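You operate a simulated robot arm through the tools that you are given. There is no shell and no other tool. Be economical: measure what you need, move in short steps, check, and stop when the job is done.

The job below is to be done with a simulated robot arm. You get a single attempt, and the scene is never put back.

## Task
Put the middle conveyor's chain dial on Set and run the cans to the gate.
Fine: belt switch Off before the yellow cover opens; shut the cover, hold the yellow button till the cans touch, then switch to Line.

It is judged by the outcome, as a careful person would: the job done as asked, and still so three seconds after it is handed in. It fails if anything else is knocked over, pushed out of place, dropped, spilled or broken. A push-on lid holds only when it is set on centred and level and pressed home; a screw cap is set on level and turned clockwise until tight.

## Robot
A 7-joint arm with a two-finger parallel gripper on a trunk, on a base that drives. Base frame: it is fixed to the floor where the robot stands at the start and does not move with it; the origin is under the middle of the robot, x ahead of it, y to its left, z up. Units: mm, rad, N and s.
With the tool pointing down near the work surface it reaches from about 240 to 700 mm from the robot's upright axis, wherever it stands. Its first joint turns from -2.897 to 2.897 rad. Places, roughly: belt switch of the middle conveyor [500, 0, 900]; chain dial of the middle conveyor [400, 300, 900]; pink can (5x5x14 cm) [700, 0, 1000]; slats of the middle conveyor [700, -200, 900]; yellow cover of the chain case [400, 300, 900]. Payload 3.43 kg.
Tool frame: the origin (TCP) lies between the finger pads and is the grasp point; the fingertips stand 34 mm ahead of it; z points along the fingers, y is the line along which they close. The gripper opens to 128 mm. The fingers are 24 mm wide and 12 mm thick; the gripper's body (48 by 130 mm) begins 96 mm behind the TCP.
Orientation is that of the tool frame in the base frame, as a unit quaternion [w, x, y, z]. With the fingers straight down and closing along the base's y, the tool's x points along the base's -x, its y along +y and its z along -z.

## Interface
- The arm moves only by the tool send_rows. Its arguments are lists of equal length, an entry for each row: "angular": the turn, a rotation vector about the tool's x, y, z in units of 5 degrees (1.0 is 5 degrees), a list of three; "xyz": the shift along the tool's x, y, z in units of 40 mm (1.0 is 40 mm), a list of three; "fingers": the closure in counts, from 0 (fully open) to 255 (shut). In form: {"angular": [[rx, ry, rz], ...], "xyz": [[tx, ty, tz], ...], "fingers": [fingers, ...]}. A call has 1 to 10 rows; each row shifts and turns the commanded pose from where the row before left it, along the tool's axes as they then stand. A call with a number of a shift or a turn outside -1 to 1 is refused whole. Rows are played at 5 a second. More than 50 mm and 0.15 rad between two rows, or a gripper value outside its range, and nothing of the call is played. A pose out of reach is approached as far as the arm can. The call stops where the force on the tool passes 70 N (or 10 N more than at its start, if that is more) or the arm is blocked; 0.2 s more then pass. Each finger travels about 108 mm/s and halts on what it meets, pressing with about 34 N; the grip force reading is that of the motor and also rises with nothing between the fingers. The clock runs only during rows and for 0.2 s after the last one: add rows that do not move to give the fingers time. The reply holds the time, the measured pose of the TCP, the force on the tool along the base axes, the opening and the grip force, in the units named above and with some noise, with the torque about the TCP (base axes, N m) and any sound that the robot's microphone picked up.
- Cameras (640 x 400 px; columns grow to the right, rows downward): "scene" is now at [-11.4, 149.1, 1429]; the picture's right is [0.10, -0.99, 0.00], its down [-0.73, -0.07, -0.68] and it looks along [0.67, 0.07, -0.74] (base axes); focal length 277 px, centre (320, 200). "wrist" rides on the gripper at [76, -11, -160] in the tool frame; the picture's right is [0.15, 0.99, 0.00], its down [-0.88, 0.13, -0.46] and it looks along [-0.45, 0.07, 0.89] (tool axes); focal length 234 px, centre (320, 200). There is no depth. A picture from a camera that has moved, and an enlarged one, comes with that camera's place and axes in the base frame and with its lens.
- grab_frame(camera): a new picture of that camera. The clock stands still meanwhile.
- lift_body(by): slides the trunk up (or, below 0, down) by that many mm; the arm and the scene camera ride with it, the base frame stays. It gives what a move gives, with no picture.
- roll_base(legs): drives the robot by 1 to 6 legs, each [ahead, left, turn to the left] in mm, mm and rad, along the robot's own axes; the way and the turn of a leg run together, so that a leg with both is an arc; at most 1500 mm and 3.142 rad a leg. The arm and the cameras ride along, it lands a little off, and it stops where it bumps. It gives what a move gives.
- head_to(pan, tilt): turns the head with the scene camera to pan (to the left, within 1.501 rad either way) and tilt (down, from -0.506 to 1.204), counted from straight ahead of the robot. It gives what a move gives.
- inspect(camera, box): a new picture of the part [left, top, right, bottom] of that camera's present view, enlarged. The clock stands still meanwhile.
- hand_in(): hands the job in; it is judged then, once.

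Go step by step. Nothing tells you exact positions but the pictures and the camera data: compare them with the known pose of the tool, close in by small moves and look again before you grip or let go. The budget is 120 turns and 98 pictures, counting those below and the enlarged ones. Unless the task says otherwise, let go and move clear before handing in.

The tools are called after "Request:" by a JSON object that holds its "method" and its "body". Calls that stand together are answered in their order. send_rows: Moves the arm, as the interface text tells. Its arguments: {"type":"object","properties":{"angular":{"type":"array","items":{"type":"array","items":{"type":"number"}}},"xyz":{"type":"array","items":{"type":"array","items":{"type":"number"}}},"fingers":{"type":"array","items":{"type":"number"}}},"required":["angular","xyz","fingers"]} The other tools are called the same way: lift_body (by) slides the trunk up or down; roll_base (legs) drives the base; head_to (pan, tilt) turns the head that bears the scene camera; grab_frame (camera) takes a picture; inspect (camera, box) takes an enlarged picture of a part of a camera's view; hand_in () hands the job in.

At the start:

```text
time_s: 0.0
ee_pos: [378.2, 188.5, 1112.1]
tcp_rot: [0.0, -0.001, 1.0, 0.0]
wrist_force: [-0.4, 0.1, -0.5]
ft_torque: [-0.01, 0.03, -0.02]
gripper_width: 127.9
gripper_force: 0.0
trunk travel left (down, up): [-150.0, 174.0]
robot x, y, heading: [-3.0, 0.0, -0.007]
head pan, tilt: [0.099, 0.829]
```

scene: 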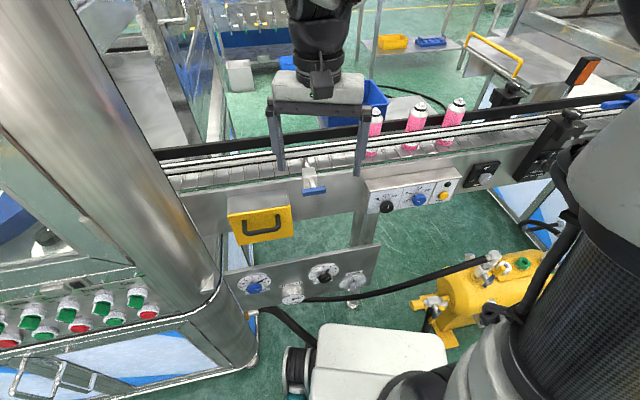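
wrist: 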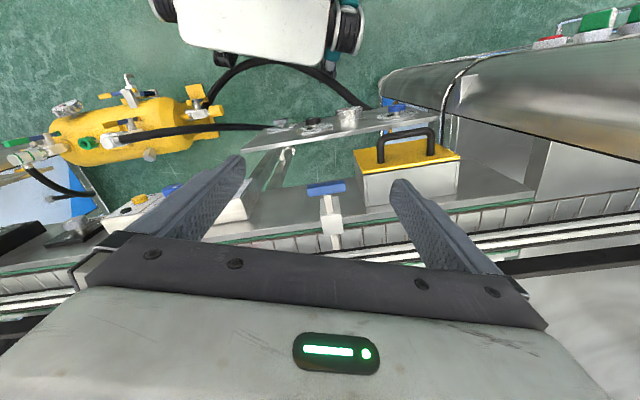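

I see a conveyor with pink cans, a control panel with knobs, a yellow cover with a handle, and a plate with dials below. I take closer looks at each before moving.

Request:
{"method": "inspect", "body": {"camera": "scene", "box": [350, 140, 510, 240]}}

Request:
{"method": "inspect", "body": {"camera": "scene", "box": [210, 180, 390, 310]}}

Request:
{"method": "inspect", "body": {"camera": "scene", "box": [350, 60, 640, 240]}}

```text
4.00 times, centred on (430, 190) of scene
camera zoom: at [-11.4, 149.1, 1429.0], right [0.1, -0.99, 0.0], down [-0.73, -0.07, -0.68], along [0.67, 0.07, -0.74], focal length 1106 px, centre (-120, 240)
```

zoom: 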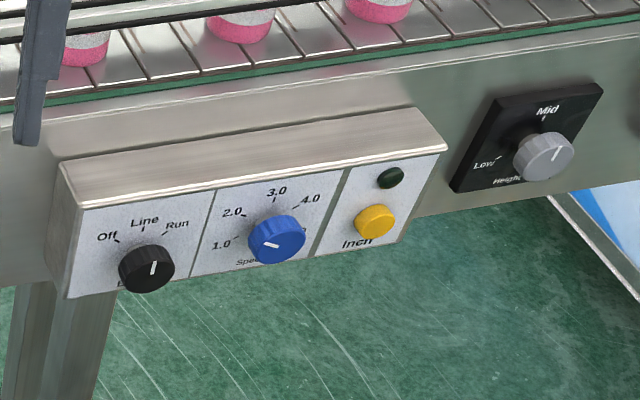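

```text
3.08 times, centred on (300, 245) of scene
camera zoom: at [-11.4, 149.1, 1429.0], right [0.1, -0.99, 0.0], down [-0.73, -0.07, -0.68], along [0.67, 0.07, -0.74], focal length 851 px, centre (382, 62)
```

zoom: 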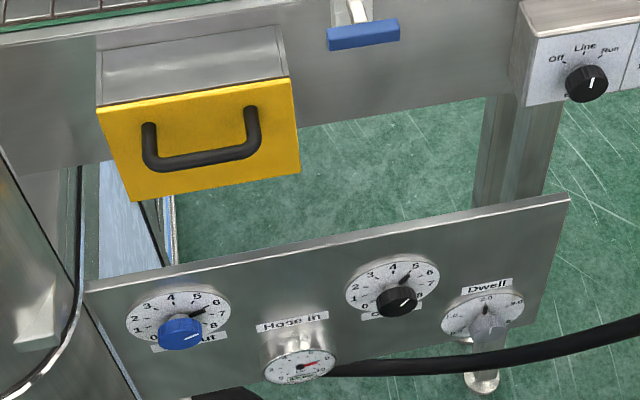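

```text
2.21 times, centred on (495, 150) of scene
camera zoom: at [-11.4, 149.1, 1429.0], right [0.1, -0.99, 0.0], down [-0.73, -0.07, -0.68], along [0.67, 0.07, -0.74], focal length 610 px, centre (-66, 310)
```

zoom: 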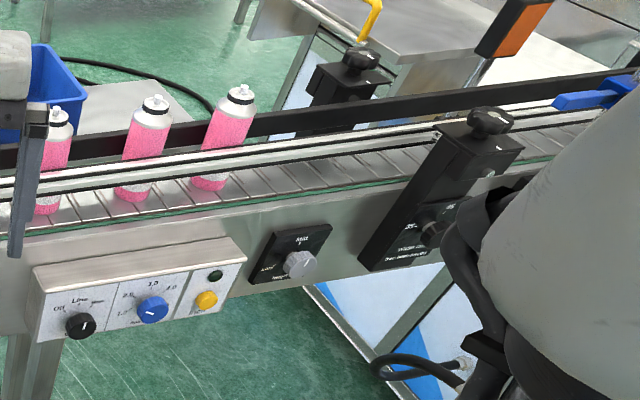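

The conveyor runs obliquely (about 20° to my y axis), with the belt panel near [470, 25, 900] and the cover near [390, 330, 900]. I look at the whole line to find the gate.

Request:
{"method": "head_to", "body": {"pan": -0.6, "tilt": 0.6}}

Request:
{"method": "grab_frame", "body": {"camera": "scene"}}

Request:
{"method": "inspect", "body": {"camera": "wrist", "box": [240, 90, 480, 240]}}

```text
time_s: 1.1
ee_pos: [378.9, 188.9, 1110.7]
tcp_rot: [0.001, 0.0, 1.0, 0.0]
wrist_force: [0.5, 0.3, -0.5]
ft_torque: [0.0, -0.01, 0.01]
gripper_width: 127.9
gripper_force: 0.0
trunk travel left (down, up): [-150.0, 174.0]
robot x, y, heading: [-1.9, 1.0, -0.002]
head pan, tilt: [-0.6, 0.6]
```

```text
92 pictures are left
camera scene: at [-17.3, 91.3, 1448.2], right [-0.56, -0.83, 0.0], down [-0.47, 0.32, -0.82], along [0.68, -0.47, -0.57], focal length 277 px, centre (320, 200)
```

scene: 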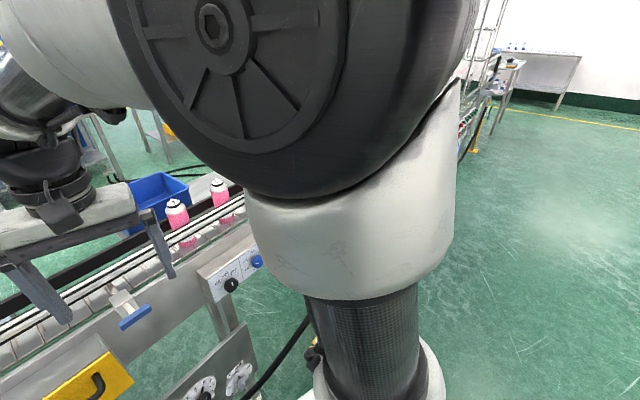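

```text
2.67 times, centred on (360, 165) of wrist
camera zoom: at [303.3, 178.4, 1272.1], right [-0.15, 0.99, 0.0], down [0.88, 0.13, 0.46], along [0.45, 0.07, -0.89], focal length 624 px, centre (213, 293)
```

zoom: 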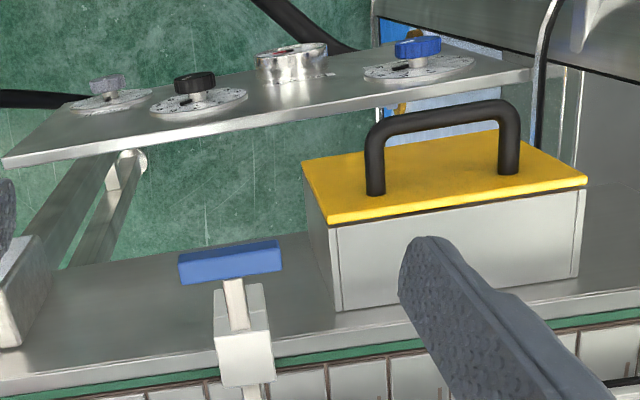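

The head's right side is blocked by the arm's shoulder. I try a smaller pan to see the far right of the conveyor.

Request:
{"method": "head_to", "body": {"pan": -0.15, "tilt": 0.45}}

Request:
{"method": "grab_frame", "body": {"camera": "scene"}}

```text
time_s: 2.0
ee_pos: [377.9, 189.3, 1112.4]
tcp_rot: [0.0, 0.0, 1.0, 0.0]
wrist_force: [-0.3, 0.2, -0.4]
ft_torque: [-0.01, -0.01, 0.02]
gripper_width: 127.6
gripper_force: 0.0
trunk travel left (down, up): [-150.0, 174.0]
robot x, y, heading: [1.1, -1.8, -0.0]
head pan, tilt: [-0.15, 0.45]
```

```text
90 pictures are left
camera scene: at [0.6, 127.4, 1461.7], right [-0.15, -0.99, 0.0], down [-0.43, 0.07, -0.9], along [0.89, -0.14, -0.44], focal length 277 px, centre (320, 200)
```

scene: 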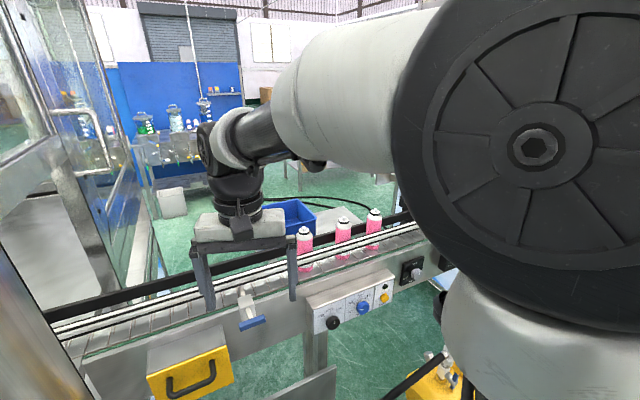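

From two views, the yellow cover is an upright plate with its top edge from (377,410,918) to (424,268,918) and about 123 mm high. Its handle bar is near z 888, 40 mm out, and the conveyor face points at −(0.948,0.318,0). I turn the tool to face it, in steps.

Request:
{"method": "send_rows", "body": {"angular": [[0, 0, -0.925], [0, 0, -0.925], [0, 0, -0.925], [0, 0, -0.925], [0, -1, 0], [0, -1, 0], [0, -1, 0], [0, -1, 0], [0, -1, 0], [0, -1, 0]], "xyz": [[0, 0, 0], [0, 0, 0], [0, 0, 0], [0, 0, 0], [0, 0, 0], [0, 0, 0], [0, 0, 0], [0, 0, 0], [0, 0, 0], [0, 0, 0]], "fingers": [0, 0, 0, 0, 0, 0, 0, 0, 0, 0]}}

Request:
{"method": "send_rows", "body": {"angular": [[0, -1, 0], [0, -1, 0], [0, -1, 0], [0, -1, 0], [0, -1, 0], [0, -1, 0], [0, -1, 0], [0, -1, 0], [0, -1, 0], [0, -1, 0]], "xyz": [[0, 0, 0], [0, 0, 0], [0, 0, 0], [0, 0, 0], [0, 0, 0], [0, 0, 0], [0, 0, 0], [0, 0, 0], [0, 0, 0], [0, 0, 0]], "fingers": [0, 0, 0, 0, 0, 0, 0, 0, 0, 0]}}

```text
time_s: 4.4
ee_pos: [384.3, 179.2, 1076.0]
tcp_rot: [0.211, -0.142, 0.967, 0.034]
wrist_force: [-0.4, 0.1, 1.0]
ft_torque: [-0.02, 0.01, 0.02]
gripper_width: 128.1
gripper_force: 0.2
trunk travel left (down, up): [-150.0, 174.0]
robot x, y, heading: [-0.4, -1.1, -0.006]
head pan, tilt: [-0.15, 0.45]
stopped in row 10: the arm was blocked; the commanded pose is now the measured one
```

```text
time_s: 5.9
ee_pos: [401.4, 214.2, 1048.0]
tcp_rot: [0.4, -0.126, 0.9, 0.119]
wrist_force: [-0.7, 0.2, 0.2]
ft_torque: [0.0, -0.02, 0.02]
gripper_width: 127.8
gripper_force: 0.1
out of reach, approached as far as the arm can: row 5, 6, 7
trunk travel left (down, up): [-150.0, 174.0]
robot x, y, heading: [1.7, -2.8, -0.001]
head pan, tilt: [-0.15, 0.45]
stopped in row 7: the arm was blocked; the commanded pose is now the measured one
```

The arm is too near the robot to turn level. I back the base off and turn it to face the conveyor squarely.

Request:
{"method": "roll_base", "body": {"legs": [[-170, 0, 0], [0, 0, 0.32]]}}

Request:
{"method": "head_to", "body": {"pan": 0, "tilt": 0.7}}

Request:
{"method": "grab_frame", "body": {"camera": "scene"}}

```text
time_s: 8.4
ee_pos: [147.3, 330.3, 1046.6]
tcp_rot: [0.375, -0.268, 0.869, 0.181]
wrist_force: [0.2, 0.6, 0.0]
ft_torque: [-0.04, 0.02, -0.03]
gripper_width: 128.0
gripper_force: 0.0
trunk travel left (down, up): [-150.0, 174.0]
robot x, y, heading: [-166.7, -1.7, 0.317]
head pan, tilt: [-0.15, 0.45]
```

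```text
time_s: 9.1
ee_pos: [147.0, 329.6, 1044.0]
tcp_rot: [0.372, -0.267, 0.87, 0.181]
wrist_force: [0.9, 1.2, -0.6]
ft_torque: [0.03, 0.03, 0.0]
gripper_width: 127.8
gripper_force: 0.0
trunk travel left (down, up): [-150.0, 174.0]
robot x, y, heading: [-164.6, -1.8, 0.32]
head pan, tilt: [0.0, 0.7]
```

```text
89 pictures are left
camera scene: at [-229.9, 164.5, 1446.0], right [0.67, -0.74, 0.0], down [-0.44, -0.39, -0.81], along [0.6, 0.54, -0.59], focal length 277 px, centre (320, 200)
```

scene: 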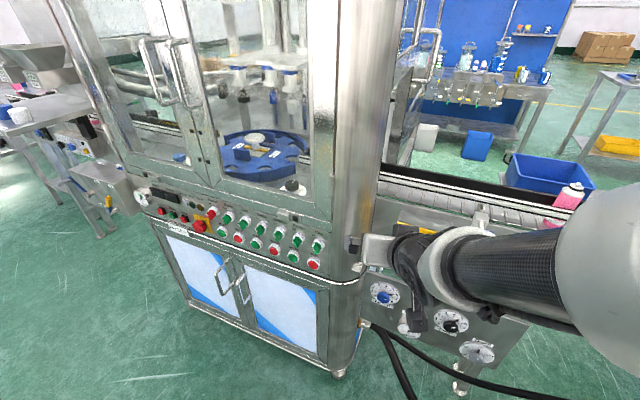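

The head ended up looking farther left than asked; I correct the pan and bring the arm up level again, raising the tool.

Request:
{"method": "head_to", "body": {"pan": -0.3, "tilt": 0.75}}

Request:
{"method": "grab_frame", "body": {"camera": "scene"}}

Request:
{"method": "grab_frame", "body": {"camera": "wrist"}}

```text
time_s: 9.9
ee_pos: [147.2, 330.3, 1044.9]
tcp_rot: [0.372, -0.266, 0.871, 0.181]
wrist_force: [0.1, 0.2, 0.7]
ft_torque: [-0.01, 0.01, -0.01]
gripper_width: 127.9
gripper_force: 0.0
trunk travel left (down, up): [-150.0, 174.0]
robot x, y, heading: [-167.0, 3.2, 0.324]
head pan, tilt: [-0.3, 0.75]
```

```text
88 pictures are left
camera scene: at [-231.1, 163.3, 1441.7], right [0.67, -0.74, 0.0], down [-0.47, -0.42, -0.78], along [0.58, 0.52, -0.63], focal length 277 px, centre (320, 200)
```

scene: 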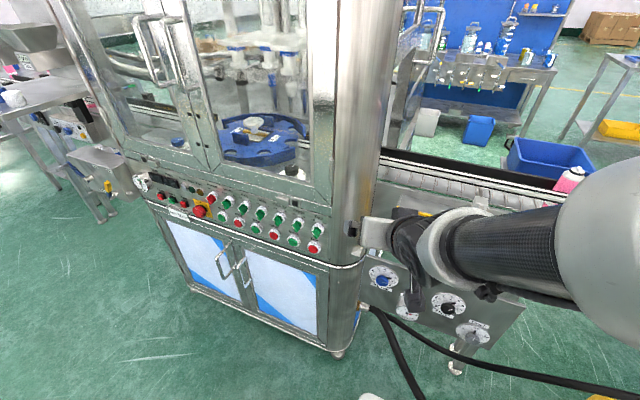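

```text
87 pictures are left
camera wrist: at [22.0, 214.8, 1091.9], right [-0.68, 0.73, 0.01], down [0.18, 0.16, 0.97], along [0.71, 0.66, -0.24], focal length 234 px, centre (320, 200)
```

wrist: 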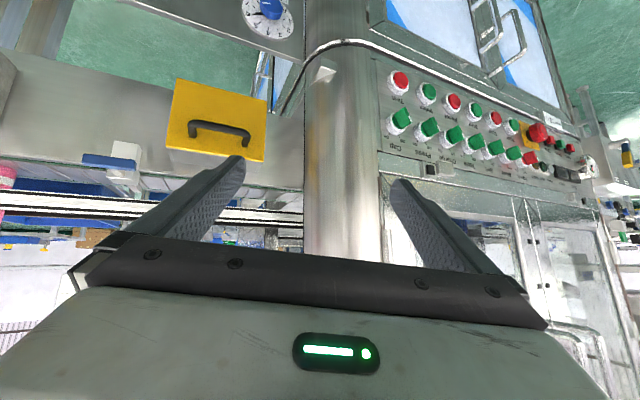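

The wrist camera shows the cover and handle well. I level the tool so it points straight into the conveyor face.

Request:
{"method": "send_rows", "body": {"angular": [[0.402, -0.844, 0.006], [0.402, -0.844, 0.006], [0.402, -0.844, 0.006], [0.402, -0.844, 0.006], [0.402, -0.844, 0.006], [0.402, -0.844, 0.006], [0.402, -0.844, 0.006], [0.402, -0.844, 0.006], [0.402, -0.844, 0.006], [0.402, -0.844, 0.006]], "xyz": [[0, 0, 0], [0, 0, 0], [0, 0, 0], [0, 0, 0], [0, 0, 0], [0, 0, 0], [0, 0, 0], [0, 0, 0], [0, 0, 0], [0, 0, 0]], "fingers": [0, 0, 0, 0, 0, 0, 0, 0, 0, 0]}}

```text
time_s: 10.8
ee_pos: [154.2, 356.1, 1036.8]
tcp_rot: [0.406, -0.175, 0.865, 0.235]
wrist_force: [-0.9, -0.6, -0.1]
ft_torque: [0.01, 0.04, 0.06]
gripper_width: 127.9
gripper_force: 0.1
out of reach, approached as far as the arm can: row 1, 2, 3, 4
trunk travel left (down, up): [-150.0, 174.0]
robot x, y, heading: [-164.7, -3.1, 0.32]
head pan, tilt: [-0.3, 0.75]
stopped in row 4: the arm was blocked; the commanded pose is now the measured one
```

The arm's wrist limits the level pose this high; lowering the trunk should help, since everything I need is near z 890.

Request:
{"method": "lift_body", "body": {"by": -150}}

Request:
{"method": "grab_frame", "body": {"camera": "scene"}}

```text
time_s: 12.6
ee_pos: [149.5, 359.0, 885.2]
tcp_rot: [0.406, -0.178, 0.865, 0.236]
wrist_force: [-0.4, -0.5, 0.0]
ft_torque: [-0.02, -0.01, 0.0]
gripper_width: 128.1
gripper_force: 0.1
trunk travel left (down, up): [0.0, 324.0]
robot x, y, heading: [-167.2, 1.7, 0.315]
head pan, tilt: [-0.3, 0.75]
```

```text
86 pictures are left
camera scene: at [-239.3, 167.1, 1285.2], right [0.74, -0.68, 0.0], down [-0.46, -0.5, -0.73], along [0.49, 0.54, -0.68], focal length 277 px, centre (320, 200)
```

scene: 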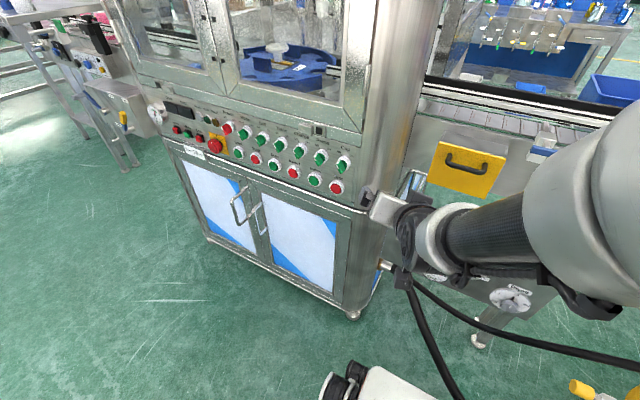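

The upper arm seems to be pressing against the head, which explains both the odd pan and the blockage. I move the tool to the right to clear it.

Request:
{"method": "send_rows", "body": {"angular": [[0, 0, 0], [0, 0, 0], [0, 0, 0], [0, 0, 0], [0, 0, 0]], "xyz": [[-0.084, -0.944, -0.328], [-0.084, -0.944, -0.328], [-0.084, -0.944, -0.328], [-0.084, -0.944, -0.328], [-0.084, -0.944, -0.328]], "fingers": [0, 0, 0, 0, 0]}}

Request:
{"method": "head_to", "body": {"pan": 0, "tilt": 0.7}}

Request:
{"method": "grab_frame", "body": {"camera": "scene"}}

```text
time_s: 13.8
ee_pos: [253.2, 199.7, 906.9]
tcp_rot: [0.406, -0.182, 0.865, 0.233]
wrist_force: [0.5, -0.4, 0.7]
ft_torque: [-0.02, 0.01, -0.02]
gripper_width: 127.9
gripper_force: 0.1
out of reach, approached as far as the arm can: row 1, 2, 3, 4
trunk travel left (down, up): [0.0, 324.0]
robot x, y, heading: [-168.3, 0.6, 0.316]
head pan, tilt: [-0.3, 0.75]
```

```text
time_s: 14.6
ee_pos: [252.1, 199.2, 906.5]
tcp_rot: [0.406, -0.18, 0.865, 0.232]
wrist_force: [-1.1, 0.5, -1.0]
ft_torque: [0.01, 0.0, 0.02]
gripper_width: 127.7
gripper_force: 0.0
trunk travel left (down, up): [0.0, 324.0]
robot x, y, heading: [-163.7, 3.6, 0.32]
head pan, tilt: [0.0, 0.7]
```

```text
85 pictures are left
camera scene: at [-206.6, 110.0, 1299.4], right [0.04, -1.0, 0.0], down [-0.55, -0.02, -0.83], along [0.83, 0.04, -0.55], focal length 277 px, centre (320, 200)
```

scene: 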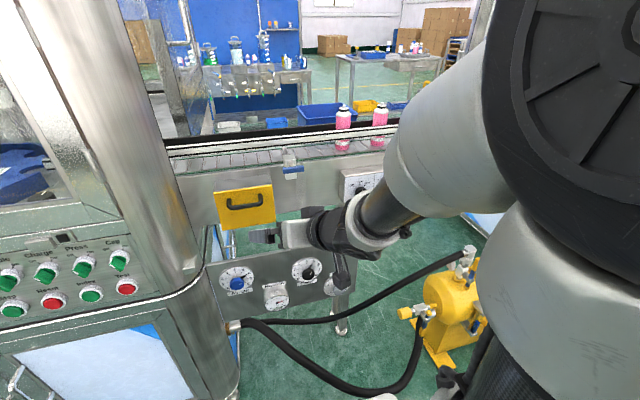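

Head is freed. Now I level the tool from this clearer spot.

Request:
{"method": "send_rows", "body": {"angular": [[0.376, -0.816, -0.241], [0.376, -0.816, -0.241], [0.376, -0.816, -0.241], [0.376, -0.816, -0.241], [0.376, -0.816, -0.241], [0.376, -0.816, -0.241], [0.376, -0.816, -0.241], [0.376, -0.816, -0.241], [0.376, -0.816, -0.241]], "xyz": [[0, 0, 0], [0, 0, 0], [0, 0, 0], [0, 0, 0], [0, 0, 0], [0, 0, 0], [0, 0, 0], [0, 0, 0], [0, 0, 0]], "fingers": [0, 0, 0, 0, 0, 0, 0, 0, 0]}}

Request:
{"method": "grab_frame", "body": {"camera": "wrist"}}

Request:
{"method": "grab_frame", "body": {"camera": "scene"}}

```text
time_s: 16.6
ee_pos: [325.8, 226.1, 935.6]
tcp_rot: [0.703, -0.119, 0.693, 0.11]
wrist_force: [-0.1, -0.3, 0.3]
ft_torque: [0.0, 0.01, -0.04]
gripper_width: 127.8
gripper_force: 0.0
out of reach, approached as far as the arm can: row 1, 2, 3, 4, 5, 6, 7
trunk travel left (down, up): [0.0, 324.0]
robot x, y, heading: [-167.0, -3.3, 0.32]
head pan, tilt: [0.0, 0.7]
```

```text
84 pictures are left
camera wrist: at [179.0, 164.9, 859.2], right [-0.31, 0.94, -0.16], down [-0.49, -0.01, 0.87], along [0.81, 0.35, 0.46], focal length 234 px, centre (320, 200)
```

wrist: 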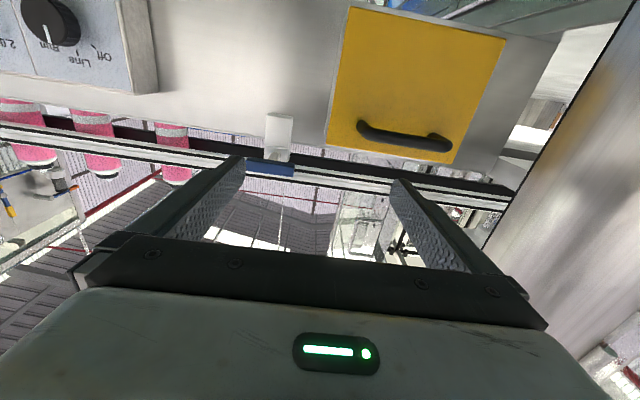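

```text
83 pictures are left
camera scene: at [-214.7, 132.7, 1289.6], right [0.31, -0.95, 0.0], down [-0.61, -0.2, -0.77], along [0.73, 0.24, -0.64], focal length 277 px, centre (320, 200)
```

scene: 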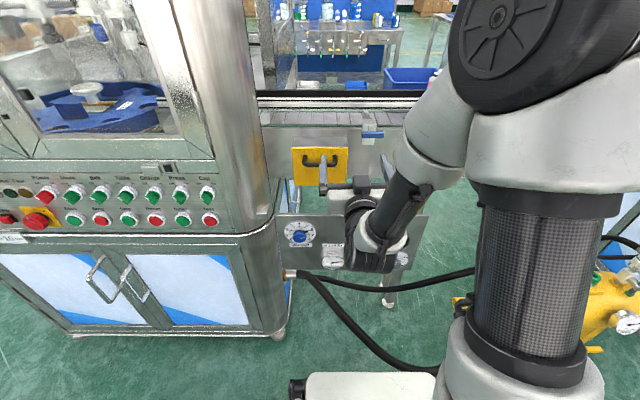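

The tool is now level and facing the conveyor. I enlarge the belt switch and cover in the wrist view (which is upside down).

Request:
{"method": "inspect", "body": {"camera": "wrist", "box": [0, 0, 160, 100]}}

Request:
{"method": "inspect", "body": {"camera": "wrist", "box": [300, 0, 560, 170]}}

Request:
{"method": "inspect", "body": {"camera": "scene", "box": [260, 120, 440, 230]}}

```text
4.00 times, centred on (80, 50) of wrist
camera zoom: at [179.0, 164.9, 859.2], right [-0.31, 0.94, -0.16], down [-0.49, -0.01, 0.87], along [0.81, 0.35, 0.46], focal length 937 px, centre (1280, 800)
```

zoom: 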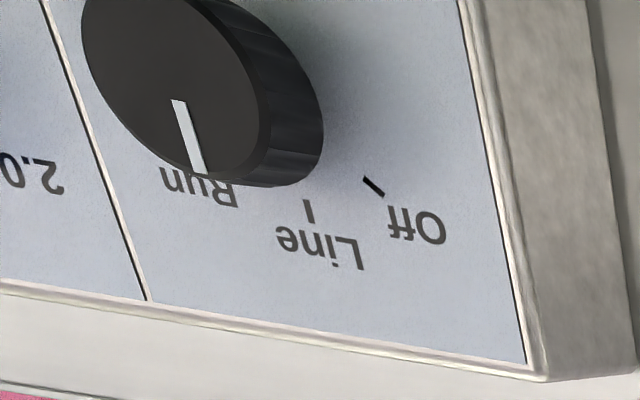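

```text
2.35 times, centred on (430, 85) of wrist
camera zoom: at [179.0, 164.9, 859.2], right [-0.31, 0.94, -0.16], down [-0.49, -0.01, 0.87], along [0.81, 0.35, 0.46], focal length 551 px, centre (61, 471)
```

zoom: 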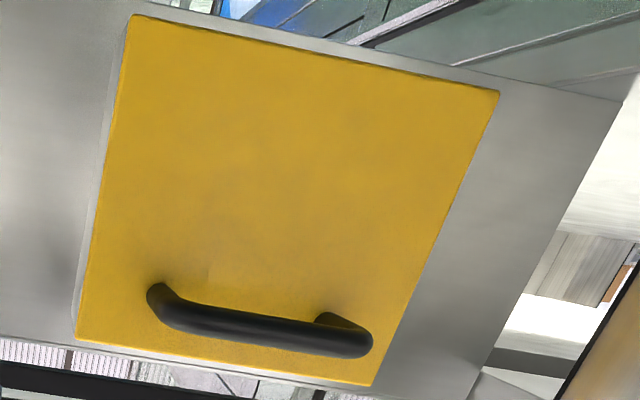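

```text
3.56 times, centred on (350, 175) of scene
camera zoom: at [-214.7, 132.7, 1289.6], right [0.31, -0.95, 0.0], down [-0.61, -0.2, -0.77], along [0.73, 0.24, -0.64], focal length 983 px, centre (213, 289)
```

zoom: 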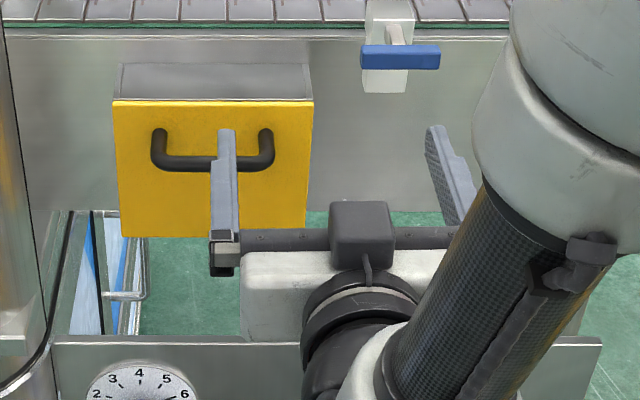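

The pointer of the belt switch stands near the Line mark (upright); the handle sits near the cover's top, so it is probably hinged at the bottom. I move in front of the belt panel for a head-on look.

Request:
{"method": "send_rows", "body": {"angular": [[0, 0, 0], [0, 0, 0], [0, 0, 0], [0, 0, 0], [0, 0, 0], [0, 0, 0]], "xyz": [[0.3, -0.97, -0.2], [0.3, -0.97, -0.2], [0.3, -0.97, -0.2], [0.3, -0.97, -0.2], [0.3, -0.97, -0.2], [0.3, -0.97, -0.2]], "fingers": [0, 0, 0, 0, 0, 0]}}

Request:
{"method": "grab_frame", "body": {"camera": "wrist"}}

Request:
{"method": "grab_frame", "body": {"camera": "scene"}}

```text
time_s: 17.9
ee_pos: [373.3, -1.7, 861.3]
tcp_rot: [0.702, -0.119, 0.693, 0.11]
wrist_force: [0.7, -0.4, 0.3]
ft_torque: [-0.02, 0.0, -0.03]
gripper_width: 128.1
gripper_force: 0.0
out of reach, approached as far as the arm can: row 1, 2
trunk travel left (down, up): [0.0, 324.0]
robot x, y, heading: [-164.7, -0.0, 0.314]
head pan, tilt: [0.0, 0.7]
```

```text
79 pictures are left
camera wrist: at [226.9, -65.2, 784.9], right [-0.31, 0.94, -0.16], down [-0.49, -0.01, 0.87], along [0.82, 0.35, 0.46], focal length 234 px, centre (320, 200)
```

wrist: 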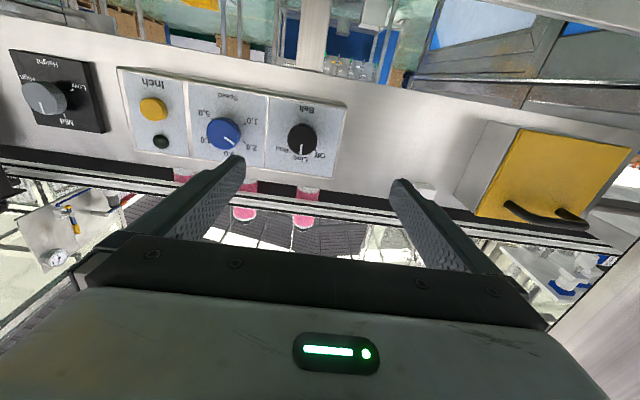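

```text
78 pictures are left
camera scene: at [-214.7, 133.1, 1289.5], right [0.31, -0.95, 0.0], down [-0.61, -0.2, -0.76], along [0.73, 0.24, -0.64], focal length 277 px, centre (320, 200)
```

scene: 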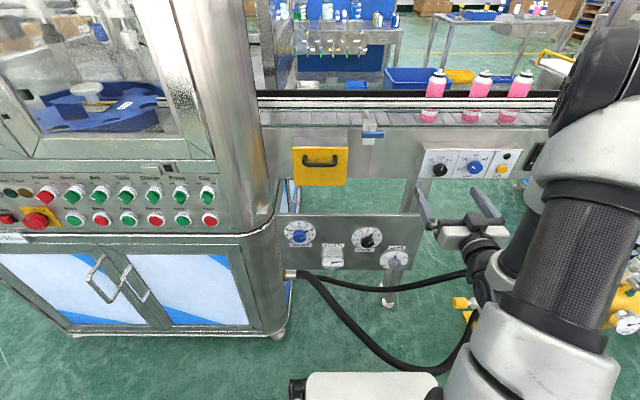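

Good clear view. I enlarge the panel in both cameras.

Request:
{"method": "inspect", "body": {"camera": "wrist", "box": [110, 60, 350, 190]}}

Request:
{"method": "inspect", "body": {"camera": "scene", "box": [400, 120, 560, 220]}}

```text
2.67 times, centred on (230, 125) of wrist
camera zoom: at [226.9, -65.2, 784.9], right [-0.31, 0.94, -0.16], down [-0.49, -0.01, 0.87], along [0.82, 0.35, 0.46], focal length 624 px, centre (560, 400)
```

zoom: 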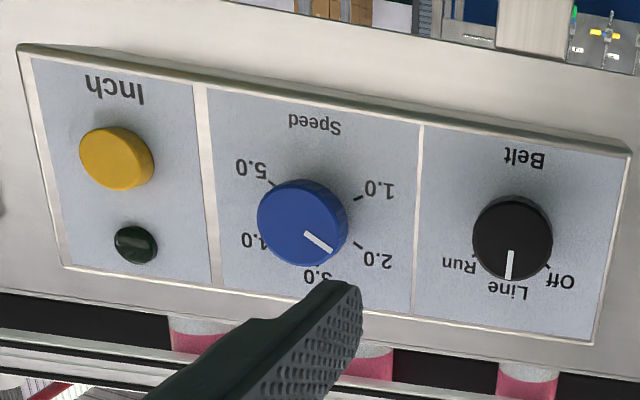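

```text
4.00 times, centred on (480, 170) of scene
camera zoom: at [-214.7, 133.1, 1289.5], right [0.31, -0.95, 0.0], down [-0.61, -0.2, -0.76], along [0.73, 0.24, -0.64], focal length 1106 px, centre (-320, 320)
```

zoom: 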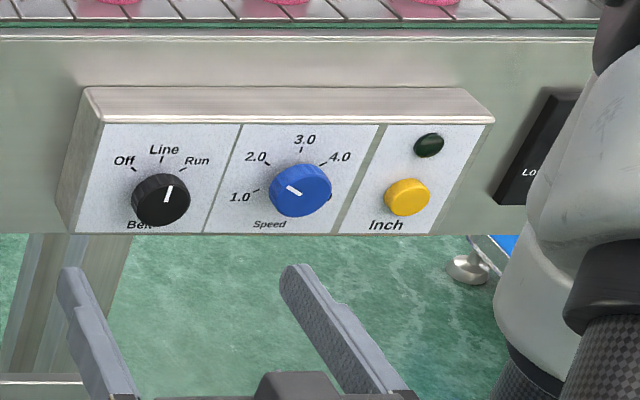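

The switch is on Line; its knob face I place at (510, 16, 857), about 37 mm across, and the yellow Inch button at (577, −155, 851). I line up on the switch with the fingers part closed.

Request:
{"method": "send_rows", "body": {"angular": [[0, 0, 0], [0, 0, 0], [0, 0, 0], [0, 0, 0]], "xyz": [[0.1, -0.675, 0], [0, 0, 0.6], [0, 0, 0.6], [0, 0, 0.4]], "fingers": [130, 130, 130, 130]}}

Request:
{"method": "grab_frame", "body": {"camera": "wrist"}}

Request:
{"method": "inspect", "body": {"camera": "scene", "box": [400, 120, 560, 220]}}

```text
time_s: 18.9
ee_pos: [442.6, -8.2, 859.2]
tcp_rot: [0.702, -0.118, 0.693, 0.11]
wrist_force: [0.5, 1.1, 0.6]
ft_torque: [-0.02, 0.01, -0.01]
gripper_width: 62.8
gripper_force: 0.2
trunk travel left (down, up): [0.0, 324.0]
robot x, y, heading: [-165.0, 3.0, 0.319]
head pan, tilt: [0.0, 0.7]
```

```text
75 pictures are left
camera wrist: at [296.8, -69.4, 783.2], right [-0.31, 0.94, -0.16], down [-0.49, -0.01, 0.87], along [0.82, 0.35, 0.46], focal length 234 px, centre (320, 200)
```

wrist: 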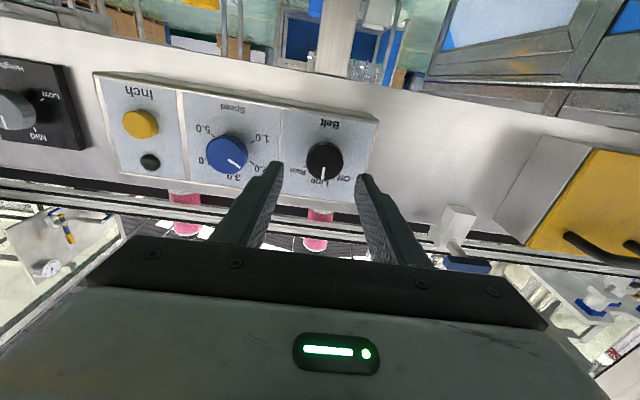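

```text
4.00 times, centred on (480, 170) of scene
camera zoom: at [-214.7, 132.7, 1289.6], right [0.31, -0.95, 0.0], down [-0.61, -0.2, -0.77], along [0.73, 0.24, -0.64], focal length 1106 px, centre (-320, 320)
```

zoom: 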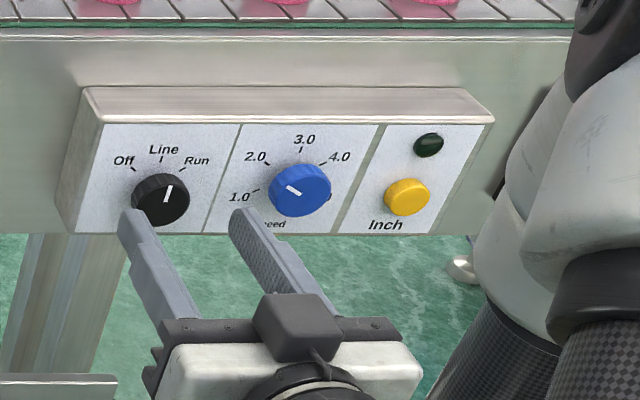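

Alignment is good within a few millimetres. I go forward over the knob and grip it.

Request:
{"method": "send_rows", "body": {"angular": [[0, 0, 0], [0, 0, 0], [0, 0, 0], [0, 0, 0], [0, 0, 0], [0, 0, 0]], "xyz": [[0.07, 0.07, 0.5], [0, 0, 0.3], [0, 0, 0.3], [0, 0, 0], [0, 0, 0], [0, 0, 0]], "fingers": [130, 130, 130, 200, 200, 200]}}

Request:
{"method": "grab_frame", "body": {"camera": "wrist"}}

Request:
{"method": "inspect", "body": {"camera": "scene", "box": [400, 120, 560, 220]}}

```text
time_s: 20.4
ee_pos: [483.5, 11.3, 858.9]
tcp_rot: [0.702, -0.119, 0.693, 0.111]
wrist_force: [1.2, 0.7, -1.4]
ft_torque: [-0.04, 0.22, -0.66]
gripper_width: 35.2
gripper_force: 44.7
trunk travel left (down, up): [0.0, 324.0]
robot x, y, heading: [-165.9, -0.2, 0.323]
head pan, tilt: [0.0, 0.7]
```

```text
73 pictures are left
camera wrist: at [338.2, -51.6, 782.1], right [-0.31, 0.94, -0.16], down [-0.49, -0.01, 0.87], along [0.82, 0.35, 0.46], focal length 234 px, centre (320, 200)
```

wrist: 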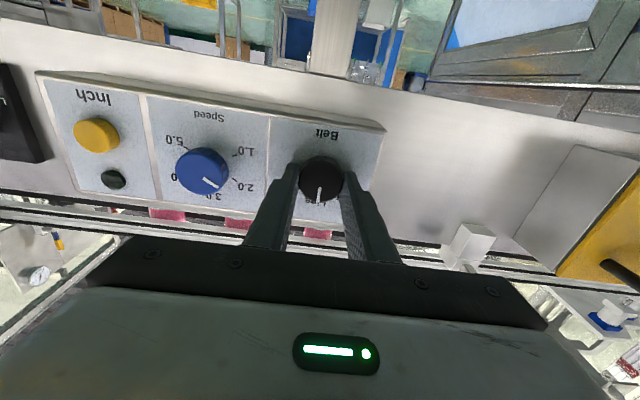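

```text
4.00 times, centred on (480, 170) of scene
camera zoom: at [-214.4, 132.9, 1289.5], right [0.31, -0.95, 0.0], down [-0.61, -0.2, -0.76], along [0.73, 0.24, -0.64], focal length 1106 px, centre (-320, 320)
```

zoom: 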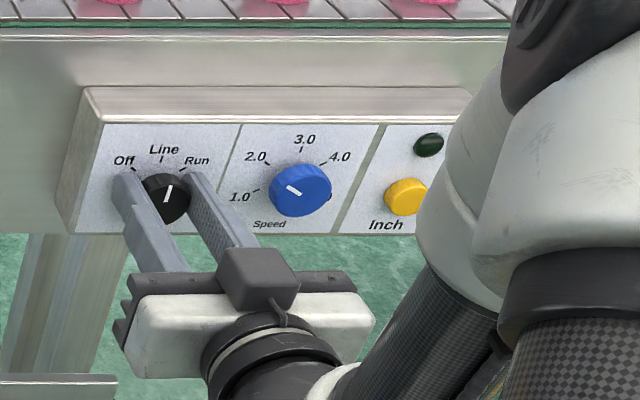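

Knob gripped at 35 mm. I turn it counterclockwise (as seen from me) toward Off.

Request:
{"method": "send_rows", "body": {"angular": [[0, 0, -1], [0, 0, -1], [0, 0, -1], [0, 0, -1], [0, 0, -1], [0, 0, -1], [0, 0, -1], [0, 0, -1], [0, 0, -1], [0, 0, 0]], "xyz": [[0, 0, 0], [0, 0, 0], [0, 0, 0], [0, 0, 0], [0, 0, 0], [0, 0, 0], [0, 0, 0], [0, 0, 0], [0, 0, 0], [0, 0, 0]], "fingers": [200, 200, 200, 200, 200, 200, 200, 200, 200, 200]}}

Request:
{"method": "inspect", "body": {"camera": "scene", "box": [400, 130, 480, 180]}}

Request:
{"method": "inspect", "body": {"camera": "wrist", "box": [200, 90, 440, 240]}}

```text
time_s: 22.6
ee_pos: [483.5, 12.9, 857.7]
tcp_rot: [0.69, -0.378, 0.595, -0.163]
wrist_force: [-5.5, 26.6, -14.5]
ft_torque: [-0.05, 0.35, -0.73]
gripper_width: 34.9
gripper_force: 45.3
trunk travel left (down, up): [0.0, 324.0]
robot x, y, heading: [-167.8, 0.4, 0.32]
head pan, tilt: [0.0, 0.7]
```

```text
8.00 times, centred on (440, 155) of scene
camera zoom: at [-214.0, 134.5, 1289.2], right [0.31, -0.95, 0.0], down [-0.61, -0.2, -0.76], along [0.73, 0.24, -0.65], focal length 2212 px, centre (-640, 560)
```

zoom: 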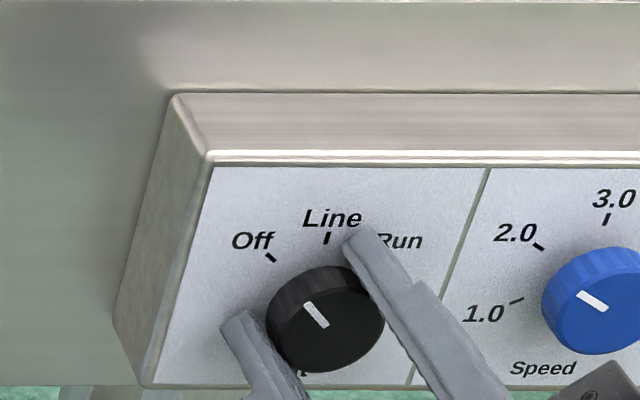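

```text
2.67 times, centred on (320, 165) of wrist
camera zoom: at [353.5, -97.4, 812.2], right [-0.19, 0.55, -0.81], down [-0.67, 0.53, 0.52], along [0.72, 0.64, 0.27], focal length 624 px, centre (320, 293)
```

zoom: 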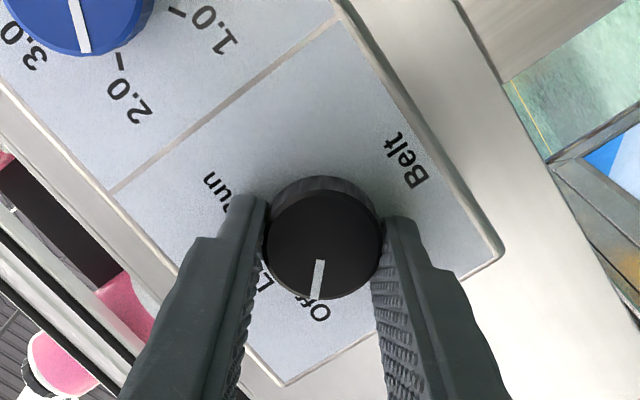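

The pointer is near Off; I nudge it a little further to meet the stop or detent, then let go and look.

Request:
{"method": "send_rows", "body": {"angular": [[0, 0, -0.6], [0, 0, -0.6], [0, 0, 0]], "xyz": [[0, 0, 0], [0, 0, 0], [0, 0, 0]], "fingers": [200, 200, 200]}}

Request:
{"method": "send_rows", "body": {"angular": [[0, 0, 0], [0, 0, 0], [0, 0, 0], [0, 0, 0]], "xyz": [[0, 0, 0], [0, 0, 0], [0, 0, -0.8], [0, 0, -0.8]], "fingers": [130, 130, 130, 130]}}

Request:
{"method": "inspect", "body": {"camera": "scene", "box": [400, 130, 480, 180]}}

Request:
{"method": "grab_frame", "body": {"camera": "wrist"}}

```text
time_s: 23.4
ee_pos: [482.5, 13.6, 856.7]
tcp_rot: [0.681, -0.409, 0.574, -0.199]
wrist_force: [-8.4, 25.1, -19.3]
ft_torque: [0.83, 0.59, -0.1]
gripper_width: 35.1
gripper_force: 44.8
trunk travel left (down, up): [0.0, 324.0]
robot x, y, heading: [-167.6, 0.8, 0.319]
head pan, tilt: [0.0, 0.7]
```

```text
time_s: 24.4
ee_pos: [423.3, -14.2, 858.8]
tcp_rot: [0.681, -0.405, 0.575, -0.203]
wrist_force: [-0.1, -0.4, -0.2]
ft_torque: [0.01, -0.02, 0.0]
gripper_width: 62.6
gripper_force: 0.1
trunk travel left (down, up): [0.0, 324.0]
robot x, y, heading: [-164.3, 2.6, 0.318]
head pan, tilt: [0.0, 0.7]
```

```text
8.00 times, centred on (440, 155) of scene
camera zoom: at [-214.5, 132.9, 1289.6], right [0.31, -0.95, 0.0], down [-0.61, -0.2, -0.76], along [0.73, 0.24, -0.64], focal length 2212 px, centre (-640, 560)
```

zoom: 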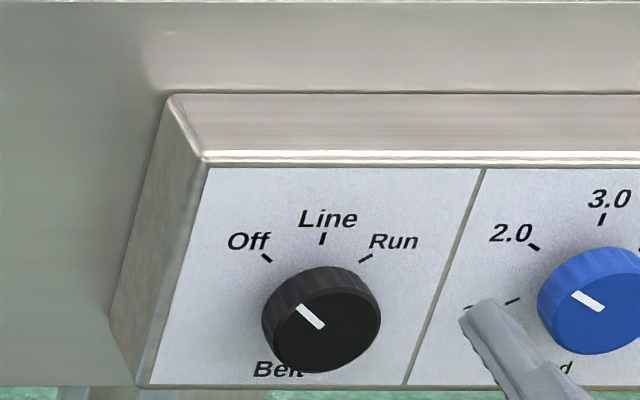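

```text
68 pictures are left
camera wrist: at [294.3, -127.0, 820.0], right [-0.15, 0.47, -0.87], down [-0.68, 0.58, 0.44], along [0.71, 0.66, 0.24], focal length 234 px, centre (320, 200)
```

wrist: 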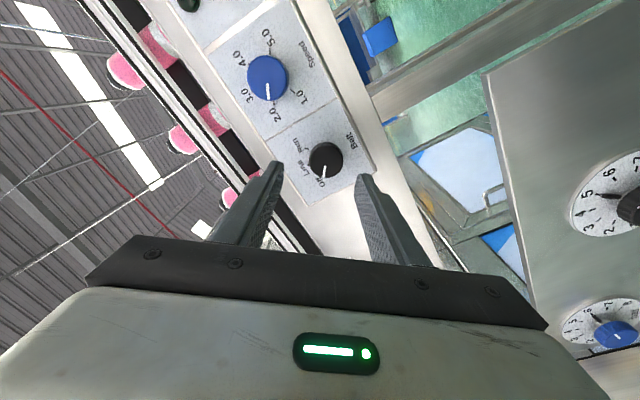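

Request:
{"method": "inspect", "body": {"camera": "wrist", "box": [270, 120, 390, 200]}}

```text
5.00 times, centred on (330, 160) of wrist
camera zoom: at [294.3, -127.0, 820.0], right [-0.15, 0.47, -0.87], down [-0.68, 0.58, 0.44], along [0.71, 0.66, 0.24], focal length 1171 px, centre (270, 400)
```

zoom: 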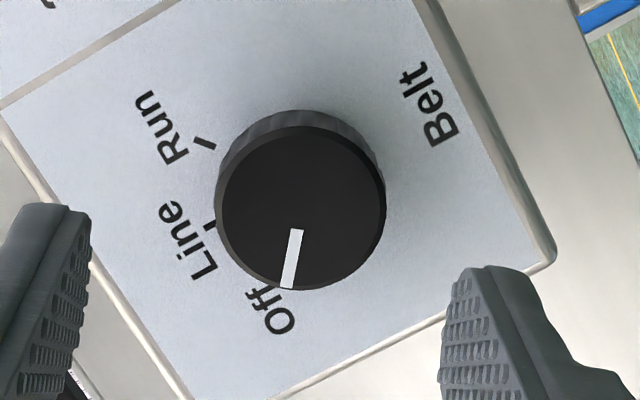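

The switch sits on Off. Now I rotate the gripper so the fingers close vertically, and move in front of the cover's handle (bar centre about (363, 326, 888)).

Request:
{"method": "send_rows", "body": {"angular": [[0, 0, -0.975], [0, 0, -0.975], [0, 0, -0.975], [0, 0, -0.975], [0, 0, -0.975], [0, 0, -0.975], [0, 0, -0.975], [0, 0, -0.975]], "xyz": [[0, 0, -0.1], [0, 0, -0.1], [0, 0, -0.1], [0, 0, -0.1], [0, 0, -0.1], [0, 0, -0.1], [0, 0, -0.1], [0, 0, -0.1]], "fingers": [130, 130, 130, 130, 130, 130, 130, 130]}}

Request:
{"method": "send_rows", "body": {"angular": [[0, 0, 0], [0, 0, 0], [0, 0, 0], [0, 0, 0], [0, 0, 0], [0, 0, 0], [0, 0, 0], [0, 0, 0], [0, 0, 0]], "xyz": [[-0.94, -0.08, 0], [-0.94, -0.08, 0], [-0.94, -0.08, 0], [-0.94, -0.08, 0], [-0.94, -0.08, 0], [-0.94, -0.08, 0], [-0.94, -0.08, 0], [-0.94, -0.08, 0], [-0.94, -0.08, 0]], "fingers": [130, 130, 130, 130, 130, 130, 130, 130, 130]}}

Request:
{"method": "grab_frame", "body": {"camera": "wrist"}}

Request:
{"method": "grab_frame", "body": {"camera": "scene"}}

```text
time_s: 26.1
ee_pos: [392.4, -22.7, 859.8]
tcp_rot: [0.574, -0.574, 0.406, -0.419]
wrist_force: [-0.4, 0.0, 0.3]
ft_torque: [-0.02, -0.06, 0.01]
gripper_width: 63.0
gripper_force: 0.1
trunk travel left (down, up): [0.0, 324.0]
robot x, y, heading: [-162.8, 0.9, 0.325]
head pan, tilt: [0.0, 0.7]
```

```text
time_s: 28.1
ee_pos: [294.6, 300.3, 880.0]
tcp_rot: [0.574, -0.574, 0.406, -0.419]
wrist_force: [0.3, -0.1, -0.4]
ft_torque: [0.03, 0.01, 0.01]
gripper_width: 62.7
gripper_force: 0.2
out of reach, approached as far as the arm can: row 4, 5
trunk travel left (down, up): [0.0, 324.0]
robot x, y, heading: [-167.4, 0.6, 0.32]
head pan, tilt: [0.0, 0.7]
```

```text
66 pictures are left
camera wrist: at [168.3, 178.0, 890.7], right [0.06, -0.15, -0.99], down [-0.71, 0.69, -0.15], along [0.7, 0.71, -0.06], focal length 234 px, centre (320, 200)
```

wrist: 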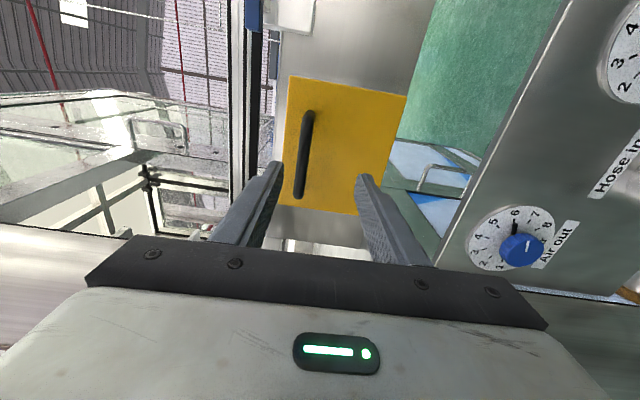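

```text
65 pictures are left
camera scene: at [-214.4, 132.6, 1289.6], right [0.31, -0.95, 0.0], down [-0.61, -0.2, -0.76], along [0.73, 0.24, -0.64], focal length 277 px, centre (320, 200)
```

scene: 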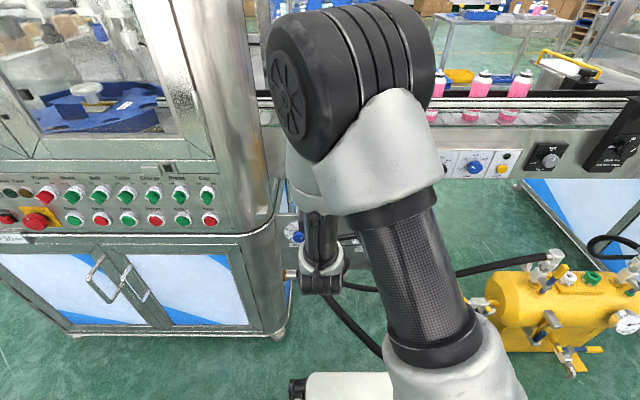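

The handle is straight ahead, about 15 mm higher than the tool. I advance around it with open fingers.

Request:
{"method": "send_rows", "body": {"angular": [[0, 0, 0], [0, 0, 0], [0, 0, 0]], "xyz": [[0, -0.35, 0.3], [0, 0, 0.6], [0, 0, 0.5]], "fingers": [130, 130, 130]}}

Request:
{"method": "grab_frame", "body": {"camera": "wrist"}}

```text
time_s: 28.9
ee_pos: [347.8, 318.2, 893.7]
tcp_rot: [0.575, -0.575, 0.406, -0.418]
wrist_force: [0.8, 0.9, -1.0]
ft_torque: [0.01, 0.02, -0.01]
gripper_width: 62.7
gripper_force: 0.0
trunk travel left (down, up): [0.0, 324.0]
robot x, y, heading: [-166.0, -0.7, 0.32]
head pan, tilt: [0.0, 0.7]
```

```text
64 pictures are left
camera wrist: at [220.8, 196.9, 904.5], right [0.06, -0.15, -0.99], down [-0.71, 0.69, -0.15], along [0.7, 0.71, -0.06], focal length 234 px, centre (320, 200)
```

wrist: 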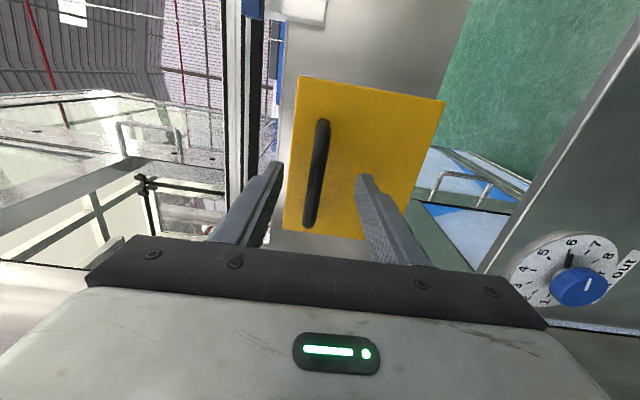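

Bar is centred between the fingers. I close on it and pull gently along the presumed bottom-hinge arc.

Request:
{"method": "send_rows", "body": {"angular": [[0, 0, 0], [0, 0, 0], [0, 0, 0], [0, 0, 0]], "xyz": [[0, 0, 0.2], [0, 0, 0], [0, 0, 0], [0, 0, 0]], "fingers": [130, 240, 240, 240]}}

Request:
{"method": "send_rows", "body": {"angular": [[0, 0, 0], [0, 0, 0], [0, 0, 0]], "xyz": [[0, 0.11, -0.2], [0, 0.11, -0.2], [0, 0, 0]], "fingers": [240, 240, 240]}}

Request:
{"method": "grab_frame", "body": {"camera": "wrist"}}

```text
time_s: 29.9
ee_pos: [354.6, 320.5, 895.5]
tcp_rot: [0.576, -0.573, 0.405, -0.42]
wrist_force: [-3.5, -1.3, 13.8]
ft_torque: [0.18, -0.01, -0.11]
gripper_width: 15.8
gripper_force: 6.9
trunk travel left (down, up): [0.0, 324.0]
robot x, y, heading: [-163.3, 1.6, 0.318]
head pan, tilt: [0.0, 0.7]
```

```text
time_s: 30.8
ee_pos: [338.9, 314.7, 883.6]
tcp_rot: [-0.574, 0.575, -0.406, 0.418]
wrist_force: [-9.3, -2.1, 9.9]
ft_torque: [0.2, 0.07, -0.15]
gripper_width: 13.6
gripper_force: 4.7
trunk travel left (down, up): [0.0, 324.0]
robot x, y, heading: [-164.2, 0.9, 0.319]
head pan, tilt: [0.0, 0.7]
```

```text
63 pictures are left
camera wrist: at [212.0, 193.2, 895.3], right [0.06, -0.15, -0.99], down [-0.71, 0.69, -0.15], along [0.7, 0.71, -0.06], focal length 234 px, centre (320, 200)
```

wrist: 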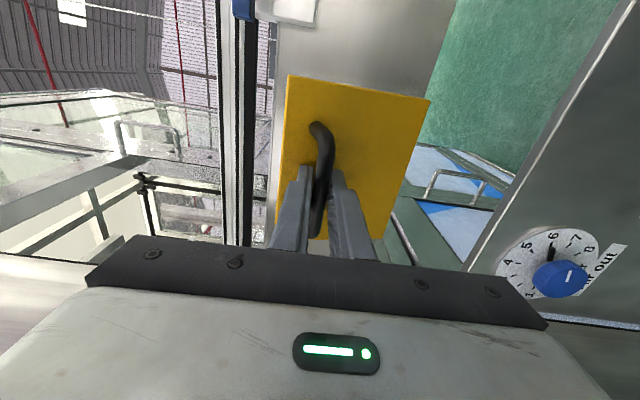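

Request:
{"method": "inspect", "body": {"camera": "wrist", "box": [230, 60, 470, 210]}}

```text
2.67 times, centred on (350, 135) of wrist
camera zoom: at [212.0, 193.2, 895.3], right [0.06, -0.15, -0.99], down [-0.71, 0.69, -0.15], along [0.7, 0.71, -0.06], focal length 624 px, centre (240, 373)
```

zoom: 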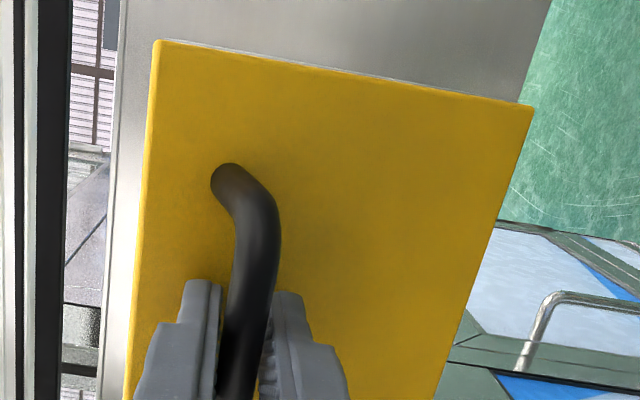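

The cover did not move: the grip was weak and slid. I go back in, squeeze fully, and pull straight out a little.

Request:
{"method": "send_rows", "body": {"angular": [[0, 0, 0], [0, 0, 0], [0, 0, 0], [0, 0, 0], [0, 0, 0], [0, 0, 0]], "xyz": [[0, 0, 0], [0, -0.27, 0], [0, 0, 0.55], [0, 0, 0], [0, 0, 0], [0, 0, 0]], "fingers": [170, 170, 170, 255, 255, 255]}}

Request:
{"method": "send_rows", "body": {"angular": [[0, 0, 0], [0, 0, 0], [0, 0, 0], [0, 0, 0]], "xyz": [[0, 0.05, -0.15], [0, 0.08, -0.15], [0, 0.09, -0.15], [0, 0, 0]], "fingers": [255, 255, 255, 255]}}

Request:
{"method": "inspect", "body": {"camera": "wrist", "box": [230, 60, 470, 210]}}

```text
time_s: 32.1
ee_pos: [361.4, 323.1, 897.8]
tcp_rot: [0.576, -0.572, 0.406, -0.42]
wrist_force: [-1.7, -0.5, 11.9]
ft_torque: [1.01, 0.22, -0.13]
gripper_width: 11.6
gripper_force: 44.8
trunk travel left (down, up): [0.0, 324.0]
robot x, y, heading: [-165.1, 1.9, 0.321]
head pan, tilt: [0.0, 0.7]
```

```text
time_s: 33.1
ee_pos: [345.2, 317.4, 889.6]
tcp_rot: [0.576, -0.573, 0.405, -0.419]
wrist_force: [-5.9, 0.3, 16.4]
ft_torque: [1.02, 0.0, 0.74]
gripper_width: 11.9
gripper_force: 45.4
trunk travel left (down, up): [0.0, 324.0]
robot x, y, heading: [-166.4, 0.7, 0.323]
head pan, tilt: [0.0, 0.7]
```

```text
2.67 times, centred on (350, 135) of wrist
camera zoom: at [217.7, 195.2, 899.1], right [0.06, -0.15, -0.99], down [-0.71, 0.69, -0.15], along [0.7, 0.71, -0.06], focal length 624 px, centre (240, 373)
```

zoom: 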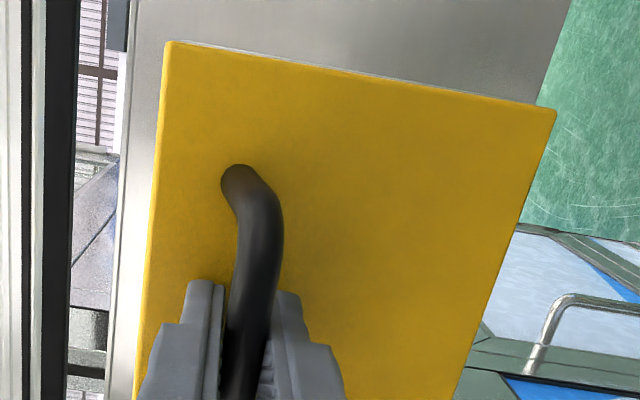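

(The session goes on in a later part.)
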